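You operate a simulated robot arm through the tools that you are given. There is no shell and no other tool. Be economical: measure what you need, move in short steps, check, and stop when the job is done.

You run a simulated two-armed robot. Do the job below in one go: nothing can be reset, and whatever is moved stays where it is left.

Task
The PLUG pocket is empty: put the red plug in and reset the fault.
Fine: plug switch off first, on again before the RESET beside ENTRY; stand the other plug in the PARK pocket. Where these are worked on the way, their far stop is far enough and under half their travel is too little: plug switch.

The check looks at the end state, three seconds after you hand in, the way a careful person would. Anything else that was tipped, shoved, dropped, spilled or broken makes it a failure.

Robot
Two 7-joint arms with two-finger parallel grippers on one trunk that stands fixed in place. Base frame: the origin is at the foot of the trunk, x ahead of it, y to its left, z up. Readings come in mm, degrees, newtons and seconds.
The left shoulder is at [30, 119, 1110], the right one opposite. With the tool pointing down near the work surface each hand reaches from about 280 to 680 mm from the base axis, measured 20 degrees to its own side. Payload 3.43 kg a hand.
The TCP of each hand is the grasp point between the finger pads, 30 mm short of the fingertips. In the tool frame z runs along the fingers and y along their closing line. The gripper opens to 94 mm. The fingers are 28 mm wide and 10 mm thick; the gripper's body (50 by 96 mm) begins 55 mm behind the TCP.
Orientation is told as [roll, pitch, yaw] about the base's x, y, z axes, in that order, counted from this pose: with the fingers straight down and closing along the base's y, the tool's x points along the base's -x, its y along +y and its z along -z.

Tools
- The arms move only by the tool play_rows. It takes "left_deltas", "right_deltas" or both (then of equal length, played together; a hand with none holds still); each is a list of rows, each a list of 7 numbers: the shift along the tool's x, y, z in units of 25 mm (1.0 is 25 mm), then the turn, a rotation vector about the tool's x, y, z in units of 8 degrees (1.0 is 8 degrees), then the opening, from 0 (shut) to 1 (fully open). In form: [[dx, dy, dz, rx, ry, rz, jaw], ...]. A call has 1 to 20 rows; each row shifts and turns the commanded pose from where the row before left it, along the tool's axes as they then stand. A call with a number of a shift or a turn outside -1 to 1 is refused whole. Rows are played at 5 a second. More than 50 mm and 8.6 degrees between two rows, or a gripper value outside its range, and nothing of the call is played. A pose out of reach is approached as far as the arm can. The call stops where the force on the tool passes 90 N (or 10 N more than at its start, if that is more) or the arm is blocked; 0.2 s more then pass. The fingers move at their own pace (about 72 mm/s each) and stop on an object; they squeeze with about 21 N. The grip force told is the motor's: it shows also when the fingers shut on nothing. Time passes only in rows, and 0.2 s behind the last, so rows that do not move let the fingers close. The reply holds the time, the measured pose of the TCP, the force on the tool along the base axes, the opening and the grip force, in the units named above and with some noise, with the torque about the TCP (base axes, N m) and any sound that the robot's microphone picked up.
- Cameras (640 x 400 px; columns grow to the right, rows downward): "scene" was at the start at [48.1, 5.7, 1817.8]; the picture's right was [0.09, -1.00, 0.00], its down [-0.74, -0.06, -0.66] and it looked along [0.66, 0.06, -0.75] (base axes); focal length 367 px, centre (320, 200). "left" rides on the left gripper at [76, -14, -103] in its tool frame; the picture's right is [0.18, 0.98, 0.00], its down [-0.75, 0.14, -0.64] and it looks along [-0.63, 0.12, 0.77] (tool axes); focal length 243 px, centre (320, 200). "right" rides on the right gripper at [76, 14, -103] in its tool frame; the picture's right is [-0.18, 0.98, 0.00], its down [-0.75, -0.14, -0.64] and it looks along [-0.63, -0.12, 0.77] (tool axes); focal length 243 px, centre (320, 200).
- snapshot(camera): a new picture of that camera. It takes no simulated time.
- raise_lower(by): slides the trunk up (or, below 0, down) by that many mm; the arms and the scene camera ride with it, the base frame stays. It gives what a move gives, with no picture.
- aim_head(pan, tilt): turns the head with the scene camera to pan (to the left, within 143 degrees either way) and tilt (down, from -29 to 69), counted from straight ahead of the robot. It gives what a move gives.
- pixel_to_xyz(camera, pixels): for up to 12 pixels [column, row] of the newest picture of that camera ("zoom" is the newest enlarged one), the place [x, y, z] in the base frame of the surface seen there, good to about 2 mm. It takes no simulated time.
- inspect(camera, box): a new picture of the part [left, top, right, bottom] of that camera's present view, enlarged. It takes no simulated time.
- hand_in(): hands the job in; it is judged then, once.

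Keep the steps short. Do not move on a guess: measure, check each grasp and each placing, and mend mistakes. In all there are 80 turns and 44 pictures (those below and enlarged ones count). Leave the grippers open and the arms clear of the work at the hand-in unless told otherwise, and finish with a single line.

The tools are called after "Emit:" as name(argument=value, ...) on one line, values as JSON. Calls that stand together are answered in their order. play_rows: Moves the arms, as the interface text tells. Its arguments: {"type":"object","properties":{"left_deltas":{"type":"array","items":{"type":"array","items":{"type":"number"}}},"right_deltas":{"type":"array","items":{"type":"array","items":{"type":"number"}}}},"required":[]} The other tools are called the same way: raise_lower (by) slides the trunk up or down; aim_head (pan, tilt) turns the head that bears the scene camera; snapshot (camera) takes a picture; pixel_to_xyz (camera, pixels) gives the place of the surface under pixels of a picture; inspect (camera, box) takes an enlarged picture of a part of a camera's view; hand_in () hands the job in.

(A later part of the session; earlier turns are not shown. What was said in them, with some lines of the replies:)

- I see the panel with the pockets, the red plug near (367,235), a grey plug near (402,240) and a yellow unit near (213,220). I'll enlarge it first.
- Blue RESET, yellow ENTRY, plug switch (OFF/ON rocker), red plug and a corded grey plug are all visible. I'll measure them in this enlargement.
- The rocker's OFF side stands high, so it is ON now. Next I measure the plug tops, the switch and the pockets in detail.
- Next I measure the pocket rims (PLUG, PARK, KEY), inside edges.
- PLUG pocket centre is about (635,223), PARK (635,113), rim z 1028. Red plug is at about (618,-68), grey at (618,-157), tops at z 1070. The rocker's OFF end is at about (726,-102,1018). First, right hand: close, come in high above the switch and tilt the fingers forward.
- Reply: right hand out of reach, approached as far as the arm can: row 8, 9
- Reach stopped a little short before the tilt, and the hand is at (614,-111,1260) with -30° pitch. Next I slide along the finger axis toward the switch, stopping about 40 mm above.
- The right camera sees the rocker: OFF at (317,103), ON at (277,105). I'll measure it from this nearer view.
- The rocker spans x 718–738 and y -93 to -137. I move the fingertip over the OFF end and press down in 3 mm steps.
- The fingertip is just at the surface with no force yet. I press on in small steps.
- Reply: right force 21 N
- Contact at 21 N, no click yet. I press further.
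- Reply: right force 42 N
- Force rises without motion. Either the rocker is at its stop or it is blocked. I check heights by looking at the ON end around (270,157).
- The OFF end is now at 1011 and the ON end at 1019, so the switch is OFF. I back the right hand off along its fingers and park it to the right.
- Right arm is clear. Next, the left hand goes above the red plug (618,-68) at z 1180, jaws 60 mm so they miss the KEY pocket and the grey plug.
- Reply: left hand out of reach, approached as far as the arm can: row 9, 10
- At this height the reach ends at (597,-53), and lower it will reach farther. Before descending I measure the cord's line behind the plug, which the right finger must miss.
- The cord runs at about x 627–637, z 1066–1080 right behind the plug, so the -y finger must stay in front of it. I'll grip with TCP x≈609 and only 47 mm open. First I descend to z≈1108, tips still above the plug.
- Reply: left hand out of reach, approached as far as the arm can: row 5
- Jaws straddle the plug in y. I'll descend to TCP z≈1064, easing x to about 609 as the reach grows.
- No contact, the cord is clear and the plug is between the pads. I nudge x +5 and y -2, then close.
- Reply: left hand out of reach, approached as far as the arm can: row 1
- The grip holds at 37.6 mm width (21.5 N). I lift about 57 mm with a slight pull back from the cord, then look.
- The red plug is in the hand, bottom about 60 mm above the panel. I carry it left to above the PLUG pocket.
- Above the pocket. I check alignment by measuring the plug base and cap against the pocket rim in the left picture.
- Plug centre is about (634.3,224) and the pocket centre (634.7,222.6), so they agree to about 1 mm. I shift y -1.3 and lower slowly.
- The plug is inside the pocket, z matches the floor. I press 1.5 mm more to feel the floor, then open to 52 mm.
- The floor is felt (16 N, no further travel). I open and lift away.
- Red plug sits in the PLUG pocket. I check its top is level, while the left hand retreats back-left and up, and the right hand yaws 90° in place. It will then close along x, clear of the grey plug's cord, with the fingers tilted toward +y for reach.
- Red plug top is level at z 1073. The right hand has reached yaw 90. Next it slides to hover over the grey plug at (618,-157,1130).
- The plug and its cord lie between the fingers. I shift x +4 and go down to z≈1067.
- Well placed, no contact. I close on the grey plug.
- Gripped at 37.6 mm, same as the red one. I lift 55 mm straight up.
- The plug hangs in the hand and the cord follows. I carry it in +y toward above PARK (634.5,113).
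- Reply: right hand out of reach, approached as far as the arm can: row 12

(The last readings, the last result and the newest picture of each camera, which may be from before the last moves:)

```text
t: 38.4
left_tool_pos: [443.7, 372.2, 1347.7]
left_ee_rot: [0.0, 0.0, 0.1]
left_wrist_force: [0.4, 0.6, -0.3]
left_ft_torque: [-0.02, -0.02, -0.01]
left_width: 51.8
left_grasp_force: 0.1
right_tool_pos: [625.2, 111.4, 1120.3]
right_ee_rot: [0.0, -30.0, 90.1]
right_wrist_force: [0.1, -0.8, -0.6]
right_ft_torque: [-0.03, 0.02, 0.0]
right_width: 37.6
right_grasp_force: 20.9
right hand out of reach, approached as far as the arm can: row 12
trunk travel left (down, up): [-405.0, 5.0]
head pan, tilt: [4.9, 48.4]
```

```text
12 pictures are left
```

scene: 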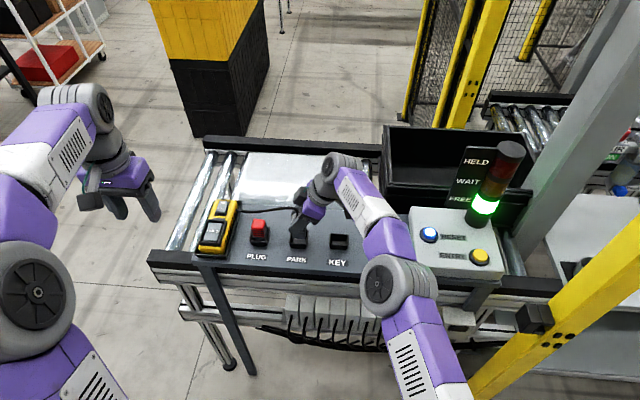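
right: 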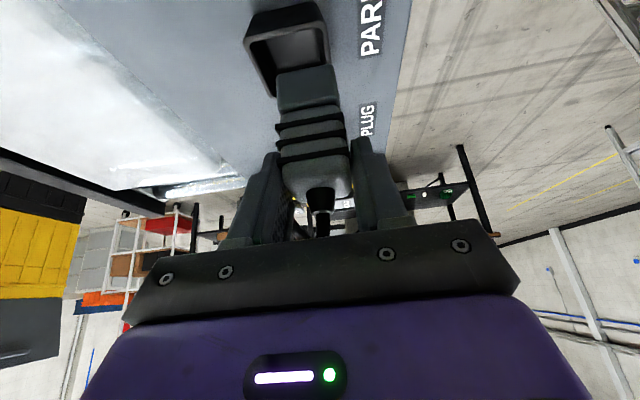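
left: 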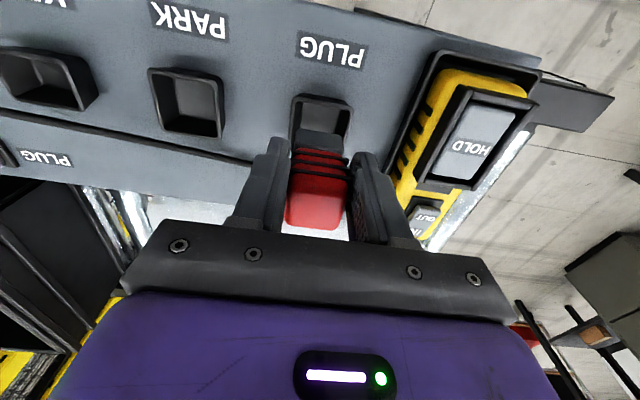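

The arm tops out at x 625 here and PARK needs 634.5. I'll set the plug down in the free gap between PARK and KEY at (615,58) and regrasp with more tilt, which extends the reach. I move back over that gap first.

Emit:
play_rows(right_deltas=[[0.612, 0.133, -0.353, 0, 0, 0, 0], [0.612, 0.133, -0.353, 0, 0, 0, 0], [0.612, 0.133, -0.353, 0, 0, 0, 0], [0, 0, 0, 0, 0, 0, 0]])

Emit:
inspect(camera="scene", box=[240, 180, 400, 280])

```text
t: 39.4
left_tool_pos: [444.9, 374.8, 1347.4]
left_ee_rot: [0.0, -0.1, 0.0]
left_wrist_force: [0.1, -0.6, 0.9]
left_ft_torque: [-0.02, 0.0, -0.02]
left_width: 51.6
left_grasp_force: 0.2
right_tool_pos: [615.6, 58.6, 1120.8]
right_ee_rot: [-0.2, -30.0, 90.2]
right_wrist_force: [0.2, 0.7, -1.2]
right_ft_torque: [-0.03, 0.02, 0.01]
right_width: 37.5
right_grasp_force: 21.3
trunk travel left (down, up): [-405.0, 5.0]
head pan, tilt: [4.9, 48.4]
```

```text
4.00 times, centred on (320, 230) of scene
```

zoom: 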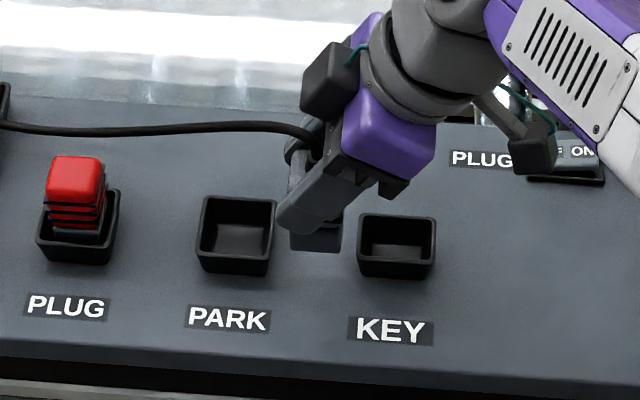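

The hand is over the gap with room on both sides. I lower the plug to the panel.

Emit:
play_rows(right_deltas=[[0.26, 0, 0.45, 0, 0, 0, 0], [0.26, 0, 0.45, 0, 0, 0, 0], [0.24, 0, 0.416, 0, 0, 0, 0], [0.16, 0, 0.277, 0, 0, 0, 0], [0.1, 0, 0.173, 0, 0, 0, 0], [0.05, 0, 0.087, 0, 0, 0, 0], [0, 0, 0, 0, 0, 0, 0]])

```text
t: 41.0
left_tool_pos: [443.7, 372.8, 1347.9]
left_ee_rot: [0.0, 0.0, 0.1]
left_wrist_force: [0.4, 0.2, 0.6]
left_ft_torque: [-0.01, 0.03, -0.01]
left_width: 51.6
left_grasp_force: 0.1
right_tool_pos: [614.8, 56.3, 1068.4]
right_ee_rot: [0.0, -30.0, 90.0]
right_wrist_force: [0.7, 0.2, -0.9]
right_ft_torque: [-0.03, -0.03, -0.02]
right_width: 38.0
right_grasp_force: 21.4
trunk travel left (down, up): [-405.0, 5.0]
head pan, tilt: [4.9, 48.4]
```

No contact yet. I go down 1–3 mm more.

Emit:
play_rows(right_deltas=[[0.02, 0, 0.035, 0, 0, 0, 0], [0.02, 0, 0.035, 0, 0, 0, 0], [0.02, 0, 0.035, 0, 0, 0, 0], [0, 0, 0, 0, 0, 0, 0]])

```text
t: 42.0
left_tool_pos: [444.5, 372.4, 1348.8]
left_ee_rot: [-0.1, 0.0, 0.0]
left_wrist_force: [-1.1, -0.4, 1.1]
left_ft_torque: [0.0, -0.02, 0.03]
left_width: 52.0
left_grasp_force: 0.0
right_tool_pos: [615.4, 57.7, 1066.4]
right_ee_rot: [-0.3, -30.1, 90.1]
right_wrist_force: [1.6, 0.0, 9.9]
right_ft_torque: [-0.06, 0.06, -0.02]
right_width: 37.7
right_grasp_force: 20.5
trunk travel left (down, up): [-405.0, 5.0]
head pan, tilt: [4.9, 48.4]
```

The plug stands on the panel (10 N). I look before opening, to see where the cord runs relative to the rear finger.

Emit:
inspect(camera="right", box=[160, 60, 480, 260])

Emit:
inspect(camera="scene", box=[240, 190, 360, 265])

```text
2.00 times, centred on (320, 160) of right
```

zoom: 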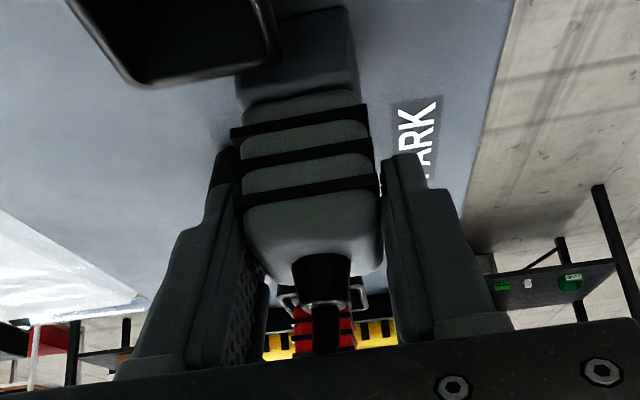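

```text
5.33 times, centred on (300, 228) of scene
```

zoom: 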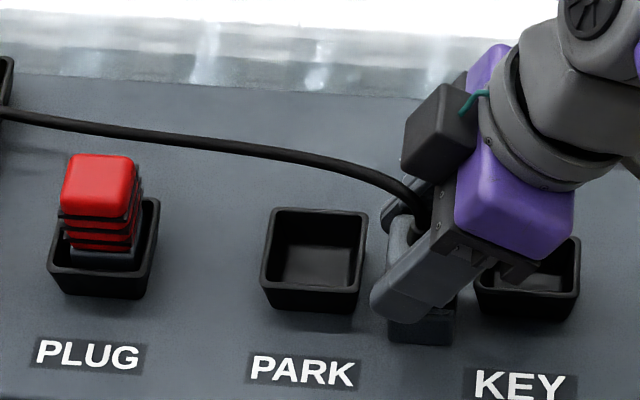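

I measure the cord's course in this view.

Emit:
pixel_to_xyz(camera="zoom", pixels=[[421, 205], [410, 195], [390, 180], [370, 170], [340, 160], [290, 152], [240, 147], [385, 215], [400, 240], [150, 131]])

```text
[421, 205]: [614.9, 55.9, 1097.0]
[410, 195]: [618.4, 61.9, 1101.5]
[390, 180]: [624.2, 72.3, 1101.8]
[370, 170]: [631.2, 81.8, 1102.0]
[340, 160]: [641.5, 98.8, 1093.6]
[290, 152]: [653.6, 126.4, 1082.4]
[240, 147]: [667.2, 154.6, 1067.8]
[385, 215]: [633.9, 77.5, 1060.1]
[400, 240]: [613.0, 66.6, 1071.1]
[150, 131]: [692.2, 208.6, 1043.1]
```

The cord arcs well above the fingers (z≈1100), so tilting is safe. I open to 50 mm, tilt 20° more about the closing line, and close again.

Emit:
play_rows(right_deltas=[[0, 0, 0, 0, 0, 0, 0.53], [0, 0, 0, 0, 0, 0, 0.53], [0, 0, 0, 0, -0.625, 0, 0.53], [0, 0, 0, 0, -0.625, 0, 0.53], [0, 0, 0, 0, -0.625, 0, 0.53], [0, 0, 0, 0, -0.625, 0, 0.53], [0, 0, 0, 0, 0, 0, 0.53]])

Emit:
inspect(camera="scene", box=[240, 190, 360, 265])

```text
t: 43.5
left_tool_pos: [443.5, 374.2, 1347.9]
left_ee_rot: [0.0, 0.1, 0.0]
left_wrist_force: [-0.3, 0.5, -0.3]
left_ft_torque: [-0.01, -0.03, -0.01]
left_width: 51.8
left_grasp_force: 0.1
right_tool_pos: [614.9, 59.2, 1065.8]
right_ee_rot: [-0.1, -50.0, 90.2]
right_wrist_force: [-0.3, -0.8, -0.8]
right_ft_torque: [-0.01, 0.01, 0.02]
right_width: 49.8
right_grasp_force: 0.0
trunk travel left (down, up): [-405.0, 5.0]
head pan, tilt: [4.9, 48.4]
```

```text
5.33 times, centred on (300, 228) of scene
```

zoom: 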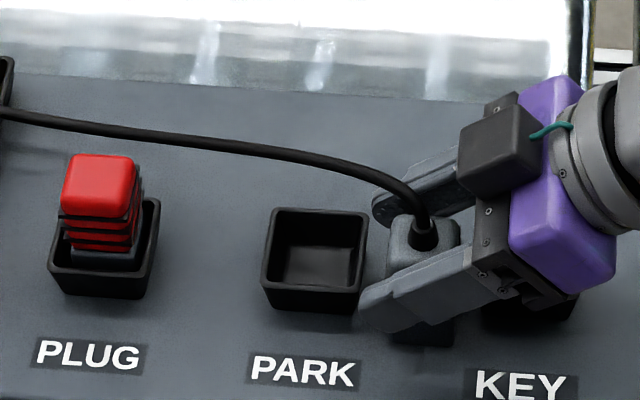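

The plug stands upright between the pads. I close, then lift 45 mm.

Emit:
pixel_to_xyz(camera="zoom", pixels=[[397, 222], [455, 225], [394, 245], [404, 235]])

Emit:
play_rows(right_deltas=[[0, 0, 0, 0, 0, 0, 0], [0, 0, 0, 0, 0, 0, 0], [0, 0, 0, 0, 0, 0, 0], [-0.306, 0, -0.257, 0, 0, 0, 0], [-0.306, 0, -0.257, 0, 0, 0, 0], [-0.306, 0, -0.257, 0, 0, 0, 0], [-0.306, 0, -0.257, 0, 0, 0, 0], [-0.153, 0, -0.129, 0, 0, 0, 0], [0, 0, 0, 0, 0, 0, 0]])

```text
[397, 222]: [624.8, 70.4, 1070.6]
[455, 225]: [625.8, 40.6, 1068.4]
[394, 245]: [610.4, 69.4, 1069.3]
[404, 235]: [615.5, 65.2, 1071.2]
```

```text
t: 45.5
left_tool_pos: [444.4, 372.6, 1348.0]
left_ee_rot: [0.0, -0.1, 0.1]
left_wrist_force: [-0.1, 0.2, 0.7]
left_ft_torque: [0.0, 0.0, 0.0]
left_width: 51.9
left_grasp_force: 0.0
right_tool_pos: [615.2, 57.0, 1109.2]
right_ee_rot: [-0.1, -50.1, 90.2]
right_wrist_force: [-0.2, 0.4, -1.0]
right_ft_torque: [-0.01, 0.01, -0.01]
right_width: 37.6
right_grasp_force: 21.0
trunk travel left (down, up): [-405.0, 5.0]
head pan, tilt: [4.9, 48.4]
```

Lifted. The plug centre is about 2 mm to -y of the TCP. I move over PARK: TCP target (634.5,115).

Emit:
play_rows(right_deltas=[[-0.497, -0.257, 0.592, 0, 0, 0, 0], [-0.497, -0.257, 0.592, 0, 0, 0, 0], [-0.497, -0.257, 0.592, 0, 0, 0, 0], [0, 0, 0, 0, 0, 0, 0]])

Emit:
inspect(camera="right", box=[160, 0, 480, 200])

```text
t: 46.5
left_tool_pos: [443.4, 372.9, 1347.6]
left_ee_rot: [0.1, 0.0, 0.1]
left_wrist_force: [0.4, -1.0, -0.3]
left_ft_torque: [-0.04, 0.01, -0.01]
left_width: 51.8
left_grasp_force: 0.1
right_tool_pos: [633.8, 114.7, 1110.0]
right_ee_rot: [-0.1, -50.0, 90.2]
right_wrist_force: [0.6, -0.4, -1.6]
right_ft_torque: [0.02, -0.02, 0.01]
right_width: 37.7
right_grasp_force: 20.7
trunk travel left (down, up): [-405.0, 5.0]
head pan, tilt: [4.9, 48.4]
```

```text
2.00 times, centred on (320, 100) of right
```

zoom: 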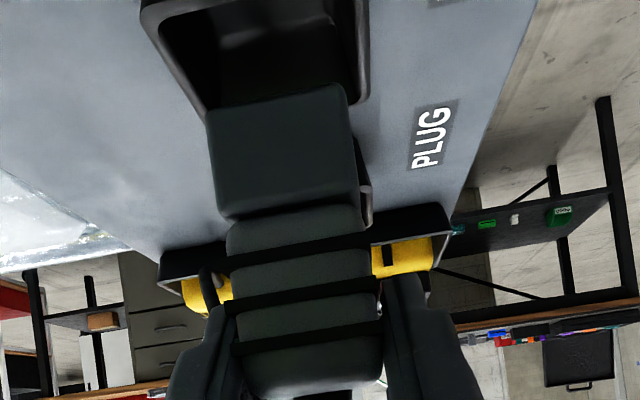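

In reach now: TCP (633.8,114.7). I measure the plug's base face and the pocket rim for alignment.

Emit:
pixel_to_xyz(camera="zoom", pixels=[[218, 150], [340, 145], [280, 130], [285, 190], [212, 115], [345, 92], [200, 90], [165, 35], [362, 60]])

```text
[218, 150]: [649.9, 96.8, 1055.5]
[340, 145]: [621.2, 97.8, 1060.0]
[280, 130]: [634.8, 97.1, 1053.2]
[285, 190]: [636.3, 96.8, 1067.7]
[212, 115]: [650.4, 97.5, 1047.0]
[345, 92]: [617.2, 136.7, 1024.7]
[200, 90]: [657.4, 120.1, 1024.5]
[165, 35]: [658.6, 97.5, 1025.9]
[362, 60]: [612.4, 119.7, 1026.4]
```

Plug centre is about (634.8,113.5) against pocket (634.5,113.1). I lower it slowly.

Emit:
play_rows(right_deltas=[[0.215, 0, 0.18, 0, 0, 0, 0], [0.215, 0, 0.18, 0, 0, 0, 0], [0.215, 0, 0.18, 0, 0, 0, 0], [0.215, 0, 0.18, 0, 0, 0, 0], [0.215, 0, 0.18, 0, 0, 0, 0], [0.1, 0, 0.084, 0, 0, 0, 0], [0.06, 0, 0.05, 0, 0, 0, 0], [0, 0, 0, 0, 0, 0, 0]])

```text
t: 48.4
left_tool_pos: [445.3, 372.0, 1349.0]
left_ee_rot: [0.1, 0.0, 0.0]
left_wrist_force: [-0.7, -0.6, -0.1]
left_ft_torque: [0.0, -0.02, 0.0]
left_width: 51.8
left_grasp_force: 0.1
right_tool_pos: [633.9, 115.0, 1068.1]
right_ee_rot: [-0.3, -50.0, 90.2]
right_wrist_force: [0.2, -0.5, -0.6]
right_ft_torque: [0.02, 0.01, 0.05]
right_width: 37.6
right_grasp_force: 21.0
trunk travel left (down, up): [-405.0, 5.0]
head pan, tilt: [4.9, 48.4]
```

It is inside without touching the walls. I go down 1 mm at a time until the floor is felt.

Emit:
play_rows(right_deltas=[[0.031, 0, 0.026, 0, 0, 0, 0], [0.031, 0, 0.026, 0, 0, 0, 0], [0, 0, 0, 0, 0, 0, 0]])

```text
t: 49.1
left_tool_pos: [443.6, 373.3, 1347.8]
left_ee_rot: [0.0, 0.0, 0.0]
left_wrist_force: [-1.0, 0.1, 0.4]
left_ft_torque: [0.04, 0.03, 0.0]
left_width: 51.8
left_grasp_force: 0.1
right_tool_pos: [634.1, 115.6, 1068.7]
right_ee_rot: [-0.3, -50.1, 90.2]
right_wrist_force: [2.1, 0.9, 12.8]
right_ft_torque: [0.0, 0.02, -0.04]
right_width: 37.8
right_grasp_force: 21.6
trunk travel left (down, up): [-405.0, 5.0]
head pan, tilt: [4.9, 48.4]
```

Floor felt (13 N). I open and back out along the fingers, away from the cord.

Emit:
play_rows(right_deltas=[[0, 0, 0, 0, 0, 0, 0.53], [0, 0, 0, 0, 0, 0, 0.53], [0, 0, 0, 0, 0, 0, 0.53], [0, 0, -0.8, 0, 0, 0, 0.53], [0, 0, -0.8, 0, 0, 0, 0.53], [0, 0, -0.9, 0, 0, 0, 0.53], [0, 0, -0.9, 0, 0, 0, 0.53], [-0.5, 0, -0.9, 0, 0, 0, 0.53], [-0.5, 0, -0.9, 0, 0, 0, 0.53]])

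Emit:
inspect(camera="scene", box=[220, 190, 340, 265])

```text
t: 51.1
left_tool_pos: [444.5, 372.4, 1348.1]
left_ee_rot: [-0.1, 0.1, 0.0]
left_wrist_force: [-0.5, 0.0, 0.8]
left_ft_torque: [0.0, -0.02, -0.02]
left_width: 51.8
left_grasp_force: 0.1
right_tool_pos: [633.4, 32.3, 1171.2]
right_ee_rot: [-0.2, -50.1, 90.3]
right_wrist_force: [0.8, 0.4, 0.2]
right_ft_torque: [0.01, 0.0, -0.02]
right_width: 49.8
right_grasp_force: 0.1
trunk travel left (down, up): [-405.0, 5.0]
head pan, tilt: [4.9, 48.4]
```

```text
5.33 times, centred on (280, 228) of scene
```

zoom: 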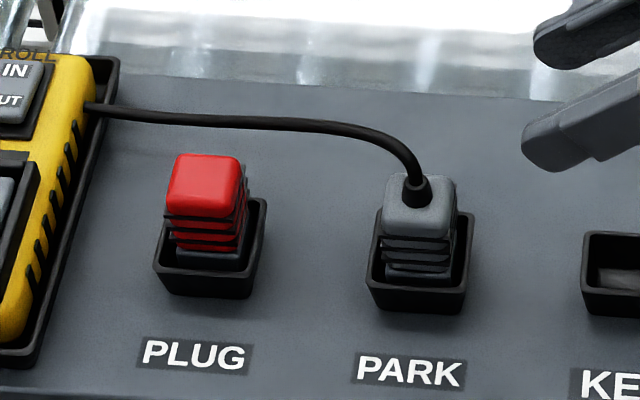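

Both plugs are seated upright. Next the right hand moves back over the switch side, yaws back to 0, takes the -30° tilt and closes.

Emit:
play_rows(right_deltas=[[0.525, 0, -0.927, 0, 0, 0, 0.53], [0.525, 0, -0.927, 0, 0, 0, 0.53], [0.525, 0, -0.927, 0, 0, 0, 0.53], [0.525, 0, -0.927, 0, 0, 0, 0.53], [0.525, 0, -0.927, 0, 0, 0, 0.53], [0.525, 0, -0.927, 0, 0, 0, 0.53]])

Emit:
play_rows(right_deltas=[[0, 0, 0, 0.718, 0, 0.603, 0], [0, 0, 0, 0.718, 0, 0.603, 0], [0, 0, 0, 0.718, 0, 0.603, 0], [0, 0, 0, 0.718, 0, 0.603, 0], [0, 0, 0, 0.718, 0, 0.603, 0], [0, 0, 0, 0.718, 0, 0.603, 0], [0, 0, 0, 0.718, 0, 0.603, 0], [0, 0, 0, 0.718, 0, 0.603, 0], [0, 0, 0, 0.718, 0, 0.603, 0], [0, 0, 0, 0.718, 0, 0.603, 0], [0, 0, 0, 0.718, 0, 0.603, 0], [0, 0, 0, 0.718, 0, 0.603, 0], [0, 0, 0, 0, 0.833, 0, 0], [0, 0, 0, 0, 0.833, 0, 0], [0, 0, 0, 0, 0.833, 0, 0], [0, 0, 0, 0, 0, 0, 0]])

```text
t: 52.5
left_tool_pos: [444.6, 372.3, 1348.2]
left_ee_rot: [-0.1, 0.1, 0.0]
left_wrist_force: [0.8, 0.6, -0.1]
left_ft_torque: [-0.01, -0.02, -0.03]
left_width: 51.9
left_grasp_force: 0.1
right_tool_pos: [635.3, -125.1, 1199.2]
right_ee_rot: [-0.1, -50.0, 90.2]
right_wrist_force: [-0.1, 1.0, 0.9]
right_ft_torque: [0.02, 0.0, 0.0]
right_width: 49.8
right_grasp_force: 0.1
trunk travel left (down, up): [-405.0, 5.0]
head pan, tilt: [4.9, 48.4]
```

```text
t: 56.0
left_tool_pos: [443.1, 372.8, 1348.4]
left_ee_rot: [0.0, 0.1, 0.0]
left_wrist_force: [0.4, 0.2, -0.1]
left_ft_torque: [0.02, 0.02, 0.0]
left_width: 51.7
left_grasp_force: 0.0
right_tool_pos: [634.5, -125.5, 1199.3]
right_ee_rot: [0.0, -30.0, 0.1]
right_wrist_force: [-0.1, -0.8, -0.7]
right_ft_torque: [-0.01, 0.02, -0.01]
right_width: 0.2
right_grasp_force: 21.4
trunk travel left (down, up): [-405.0, 5.0]
head pan, tilt: [4.9, 48.4]
```

Pose is right. I go to above the ON end (722,-133,1060) and then press down in 2 mm steps as before.

Emit:
play_rows(right_deltas=[[-0.036, -0.043, 0.938, 0, 0, 0, 0], [-0.036, -0.043, 0.938, 0, 0, 0, 0], [-0.036, -0.043, 0.938, 0, 0, 0, 0], [-0.036, -0.043, 0.938, 0, 0, 0, 0], [-0.036, -0.043, 0.938, 0, 0, 0, 0], [-0.036, -0.043, 0.938, 0, 0, 0, 0], [-0.036, -0.043, 0.938, 0, 0, 0, 0], [0, 0, 0, 0, 0, 0, 0]])

Emit:
play_rows(right_deltas=[[0.04, 0, 0.07, 0, 0, 0, 0], [0.04, 0, 0.07, 0, 0, 0, 0], [0.04, 0, 0.07, 0, 0, 0, 0], [0.04, 0, 0.07, 0, 0, 0, 0], [0.04, 0, 0.07, 0, 0, 0, 0], [0.04, 0, 0.07, 0, 0, 0, 0], [0.04, 0, 0.07, 0, 0, 0, 0], [0.04, 0, 0.07, 0, 0, 0, 0], [0.04, 0, 0.07, 0, 0, 0, 0], [0.04, 0, 0.07, 0, 0, 0, 0], [0.04, 0, 0.07, 0, 0, 0, 0], [0, 0, 0, 0, 0, 0, 0]])

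```text
t: 57.8
left_tool_pos: [444.8, 372.5, 1348.2]
left_ee_rot: [0.1, 0.0, 0.1]
left_wrist_force: [0.0, 0.4, -0.1]
left_ft_torque: [0.01, 0.0, -0.01]
left_width: 51.7
left_grasp_force: 0.1
right_tool_pos: [722.5, -131.3, 1062.2]
right_ee_rot: [-0.1, -30.1, 0.1]
right_wrist_force: [-0.3, -0.4, -0.4]
right_ft_torque: [-0.01, 0.0, 0.02]
right_width: 0.0
right_grasp_force: 20.7
trunk travel left (down, up): [-405.0, 5.0]
head pan, tilt: [4.9, 48.4]
```

```text
t: 60.4
left_tool_pos: [439.8, 373.3, 1349.7]
left_ee_rot: [0.0, -0.2, 0.0]
left_wrist_force: [-0.5, 0.4, 0.9]
left_ft_torque: [0.0, -0.01, 0.03]
left_width: 51.6
left_grasp_force: 0.0
right_tool_pos: [721.4, -132.8, 1047.4]
right_ee_rot: [0.1, -31.0, 0.0]
right_wrist_force: [-1.0, -3.9, 34.3]
right_ft_torque: [0.22, -0.13, 0.02]
right_width: 0.3
right_grasp_force: 20.8
trunk travel left (down, up): [-405.0, 5.0]
head pan, tilt: [4.9, 48.4]
```

34 N at the stop. I press a bit more to match the first press, then back off 30 mm along the fingers and look.

Emit:
play_rows(right_deltas=[[0.04, 0, 0.07, 0, 0, 0, 0], [0.04, 0, 0.07, 0, 0, 0, 0], [0, 0, 0, 0, 0, 0, 0]])

Emit:
play_rows(right_deltas=[[-0.3, 0, -0.6, 0, 0, 0, 0], [0, 0, -0.9, 0, 0, 0, 0], [0, 0, -0.9, 0, 0, 0, 0], [0, 0, 0, 0, 0, 0, 0]])

Emit:
inspect(camera="right", box=[160, 30, 480, 230])

```text
t: 61.1
left_tool_pos: [439.1, 373.9, 1350.9]
left_ee_rot: [0.0, -0.3, -0.1]
left_wrist_force: [0.2, -0.4, -0.5]
left_ft_torque: [0.03, -0.01, -0.02]
left_width: 51.8
left_grasp_force: 0.0
right_tool_pos: [721.0, -131.6, 1047.1]
right_ee_rot: [0.1, -31.2, 0.0]
right_wrist_force: [-7.1, -1.1, 44.1]
right_ft_torque: [0.32, 0.0, 0.07]
right_width: 0.1
right_grasp_force: 20.9
trunk travel left (down, up): [-405.0, 5.0]
head pan, tilt: [4.9, 48.4]
```

```text
t: 62.1
left_tool_pos: [443.5, 372.0, 1348.1]
left_ee_rot: [0.0, 0.0, 0.0]
left_wrist_force: [0.1, 0.1, 0.6]
left_ft_torque: [-0.01, -0.03, -0.03]
left_width: 51.9
left_grasp_force: 0.0
right_tool_pos: [697.2, -132.5, 1090.8]
right_ee_rot: [0.0, -30.0, 0.2]
right_wrist_force: [-0.1, -0.7, 0.6]
right_ft_torque: [0.01, 0.01, 0.0]
right_width: 0.3
right_grasp_force: 21.3
trunk travel left (down, up): [-405.0, 5.0]
head pan, tilt: [4.9, 48.4]
```

```text
2.00 times, centred on (320, 130) of right
```

zoom: 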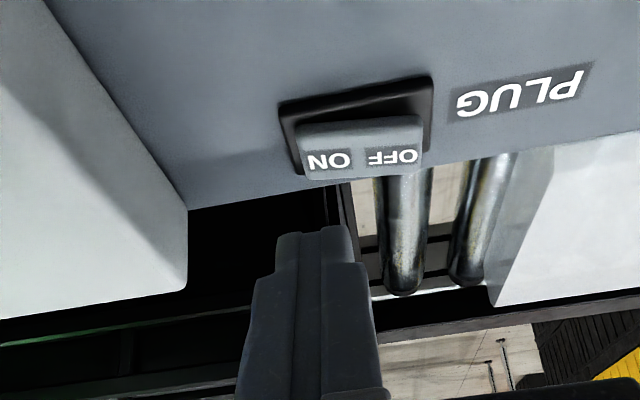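

I measure the rocker ends, then go to RESET.

Emit:
pixel_to_xyz(camera="zoom", pixels=[[310, 160], [345, 158], [375, 155], [413, 153], [315, 172], [416, 162]])

Emit:
play_rows(right_deltas=[[0, -0.5, -1, 0, 0, 0, 0], [0, -0.9, -1, 0, 0, 0, 0], [0.3, -0.9, -0.5, 0, 0, 0, 0], [0, -0.9, 0, 0, 0, 0, 0], [0, -0.9, 0, 0, 0, 0, 0], [0, 0, 0, 0, 0, 0, 0]])

Emit:
inspect(camera="scene", box=[360, 190, 520, 290])

```text
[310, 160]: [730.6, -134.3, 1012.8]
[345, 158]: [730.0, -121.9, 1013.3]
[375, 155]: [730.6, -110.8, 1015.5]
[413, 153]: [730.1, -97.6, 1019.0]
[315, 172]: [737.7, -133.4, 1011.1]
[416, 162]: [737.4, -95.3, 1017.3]
```

```text
t: 63.5
left_tool_pos: [444.5, 372.5, 1347.8]
left_ee_rot: [0.0, 0.0, 0.0]
left_wrist_force: [-0.6, 0.0, 0.4]
left_ft_torque: [0.01, 0.01, 0.02]
left_width: 51.9
left_grasp_force: 0.1
right_tool_pos: [660.8, -234.6, 1142.1]
right_ee_rot: [-0.2, -30.1, 0.2]
right_wrist_force: [-0.7, 0.7, 0.3]
right_ft_torque: [-0.01, 0.0, 0.01]
right_width: 0.0
right_grasp_force: 21.0
trunk travel left (down, up): [-405.0, 5.0]
head pan, tilt: [4.9, 48.4]
```

```text
4.00 times, centred on (440, 240) of scene
```

zoom: 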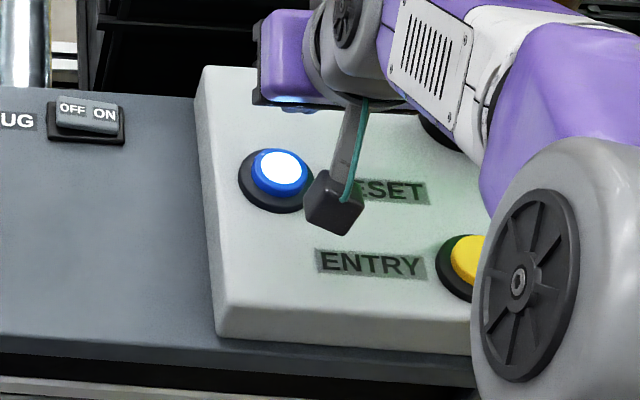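

Switch is ON (ON end 1012, OFF end 1018). RESET is lit at (280,167) in this enlargement, so I measure it.

Emit:
pixel_to_xyz(camera="zoom", pixels=[[280, 167], [280, 152], [262, 168], [298, 168], [280, 182], [245, 175], [300, 225], [230, 120]])

```text
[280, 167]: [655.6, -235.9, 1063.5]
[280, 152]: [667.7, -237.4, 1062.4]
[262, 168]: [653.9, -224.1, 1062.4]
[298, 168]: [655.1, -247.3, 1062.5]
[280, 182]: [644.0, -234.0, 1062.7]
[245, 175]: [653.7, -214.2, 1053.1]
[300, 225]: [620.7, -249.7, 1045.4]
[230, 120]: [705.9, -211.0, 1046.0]
```

The RESET cap is centred at (655.5,-236), top z 1063. I move the tip 8 mm above it, then press in 2 mm steps.

Emit:
play_rows(right_deltas=[[0.525, -0.03, 0.575, 0, 0, 0, 0], [0.525, -0.03, 0.575, 0, 0, 0, 0], [0, 0, 0, 0, 0, 0, 0]])

Emit:
play_rows(right_deltas=[[0.04, 0, 0.07, 0, 0, 0, 0], [0.04, 0, 0.07, 0, 0, 0, 0], [0.04, 0, 0.07, 0, 0, 0, 0], [0.04, 0, 0.07, 0, 0, 0, 0], [0.04, 0, 0.07, 0, 0, 0, 0], [0.04, 0, 0.07, 0, 0, 0, 0], [0.04, 0, 0.07, 0, 0, 0, 0], [0, 0, 0, 0, 0, 0, 0]])

```text
t: 64.3
left_tool_pos: [444.1, 371.8, 1348.3]
left_ee_rot: [0.0, 0.0, 0.0]
left_wrist_force: [-0.3, 1.1, -0.1]
left_ft_torque: [0.02, -0.03, -0.04]
left_width: 51.4
left_grasp_force: 0.0
right_tool_pos: [652.9, -237.0, 1102.1]
right_ee_rot: [0.1, -30.1, 0.2]
right_wrist_force: [0.1, -0.8, 0.2]
right_ft_torque: [-0.02, 0.0, 0.01]
right_width: 0.0
right_grasp_force: 21.3
trunk travel left (down, up): [-405.0, 5.0]
head pan, tilt: [4.9, 48.4]
```

```text
t: 66.2
left_tool_pos: [443.3, 373.8, 1349.0]
left_ee_rot: [-0.1, 0.0, 0.0]
left_wrist_force: [-0.1, -0.7, 0.4]
left_ft_torque: [0.03, -0.02, 0.01]
left_width: 51.9
left_grasp_force: 0.1
right_tool_pos: [653.5, -237.6, 1087.3]
right_ee_rot: [0.0, -30.3, 0.1]
right_wrist_force: [-0.2, -1.8, 5.6]
right_ft_torque: [-0.04, 0.0, 0.03]
right_width: 0.0
right_grasp_force: 21.2
trunk travel left (down, up): [-405.0, 5.0]
head pan, tilt: [4.9, 48.4]
heard: click
```

A click at 5.6 N. I press 2 mm more to be sure, then lift off and retreat, opening the gripper once clear.

Emit:
play_rows(right_deltas=[[0.04, 0, 0.07, 0, 0, 0, 0], [0, 0, 0, 0, 0, 0, 0], [0, 0, 0, 0, 0, 0, 0], [-0.3, 0, -0.5, 0, 0, 0, 0], [-0.3, 0, -0.5, 0, 0, 0, 0], [0, 0, -1, 0, 0, 0, 0], [0, 0, -1, 0, 0, 0, 0], [0, 0, -1, 0, 0, 0, 0.6], [0, 0, -1, 0, 0, 0, 0.6], [0, 0, -1, 0, 0, 0, 0.6], [0, -0.5, -1, 0, 0, 0, 0.6], [0, -0.5, -1, 0, 0, 0, 0.6], [0, -0.5, -1, 0, 0, 0, 0.6], [0, 0, 0, 0, 0, 0, 0.6]])

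Emit:
snapshot(camera="scene")

```text
t: 69.2
left_tool_pos: [444.7, 373.8, 1348.2]
left_ee_rot: [0.0, 0.1, 0.0]
left_wrist_force: [-0.1, 0.2, -1.0]
left_ft_torque: [0.02, 0.01, -0.01]
left_width: 51.8
left_grasp_force: 0.1
right_tool_pos: [552.2, -274.6, 1287.5]
right_ee_rot: [0.1, -30.0, 0.2]
right_wrist_force: [-0.1, -0.1, -0.6]
right_ft_torque: [-0.02, 0.0, -0.03]
right_width: 56.6
right_grasp_force: 0.0
trunk travel left (down, up): [-405.0, 5.0]
head pan, tilt: [4.9, 48.4]
```

```text
3 pictures are left
```

scene: 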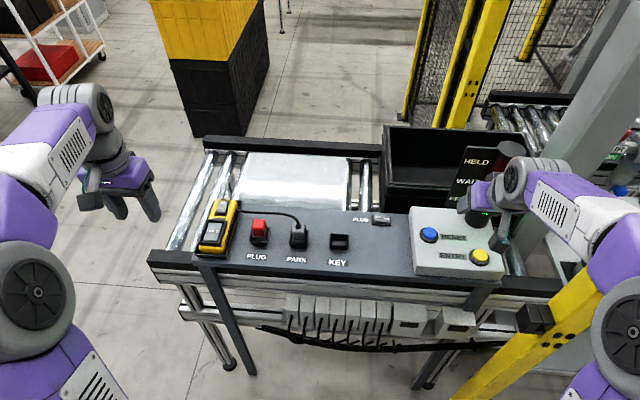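

The RESET lamp has gone out. I draw the right hand back to uncover the signal tower and check it.

Emit:
play_rows(right_deltas=[[0.9, -0.5, -0.5, 0, 0, 0, 1], [0.9, -0.5, -0.5, 0, 0, 0, 1], [0.9, -0.5, -0.5, 0, 0, 0, 1], [0.9, -0.5, -0.3, 0, 0, 0, 1], [0.9, -0.5, -0.3, 0, 0, 0, 1], [0.9, -0.5, -0.3, 0, 0, 0, 1]], left_deltas=[[0, 0, 0, 0, 0, 0, 1], [0, 0, 0, 0, 0, 0, 1], [0, 0, 0, 0, 0, 0, 1], [0, 0, 0, 0, 0, 0, 1], [0, 0, 0, 0, 0, 0, 1], [0, 0, 0, 0, 0, 0, 1]])

Emit:
inspect(camera="scene", box=[200, 110, 560, 290])

```text
t: 70.5
left_tool_pos: [442.9, 373.8, 1349.4]
left_ee_rot: [0.0, -0.1, 0.0]
left_wrist_force: [-0.6, -0.1, 0.0]
left_ft_torque: [0.03, -0.01, 0.03]
left_width: 94.1
left_grasp_force: 0.0
right_tool_pos: [405.6, -349.8, 1272.7]
right_ee_rot: [0.0, -30.2, 0.2]
right_wrist_force: [-0.4, -1.3, 0.5]
right_ft_torque: [-0.02, 0.0, 0.01]
right_width: 94.3
right_grasp_force: 0.0
trunk travel left (down, up): [-405.0, 5.0]
head pan, tilt: [4.9, 48.4]
```

```text
1.78 times, centred on (380, 200) of scene
```

zoom: 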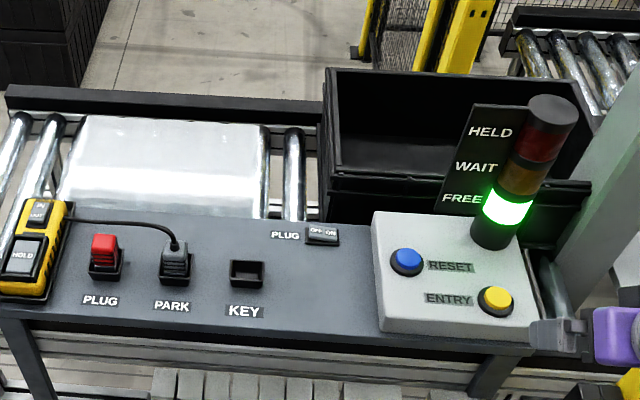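

Red plug in PLUG, grey plug in PARK, switch ON, RESET lamp out, tower green, grippers open and arms clear. I hand in.

Emit:
hand_in()

```text
The job is handed in.
```

The red plug is in the PLUG pocket, the other plug stands in PARK, the plug switch went off first and back on before RESET was pressed, and the fault is reset: the RESET lamp is out and the tower shows green.
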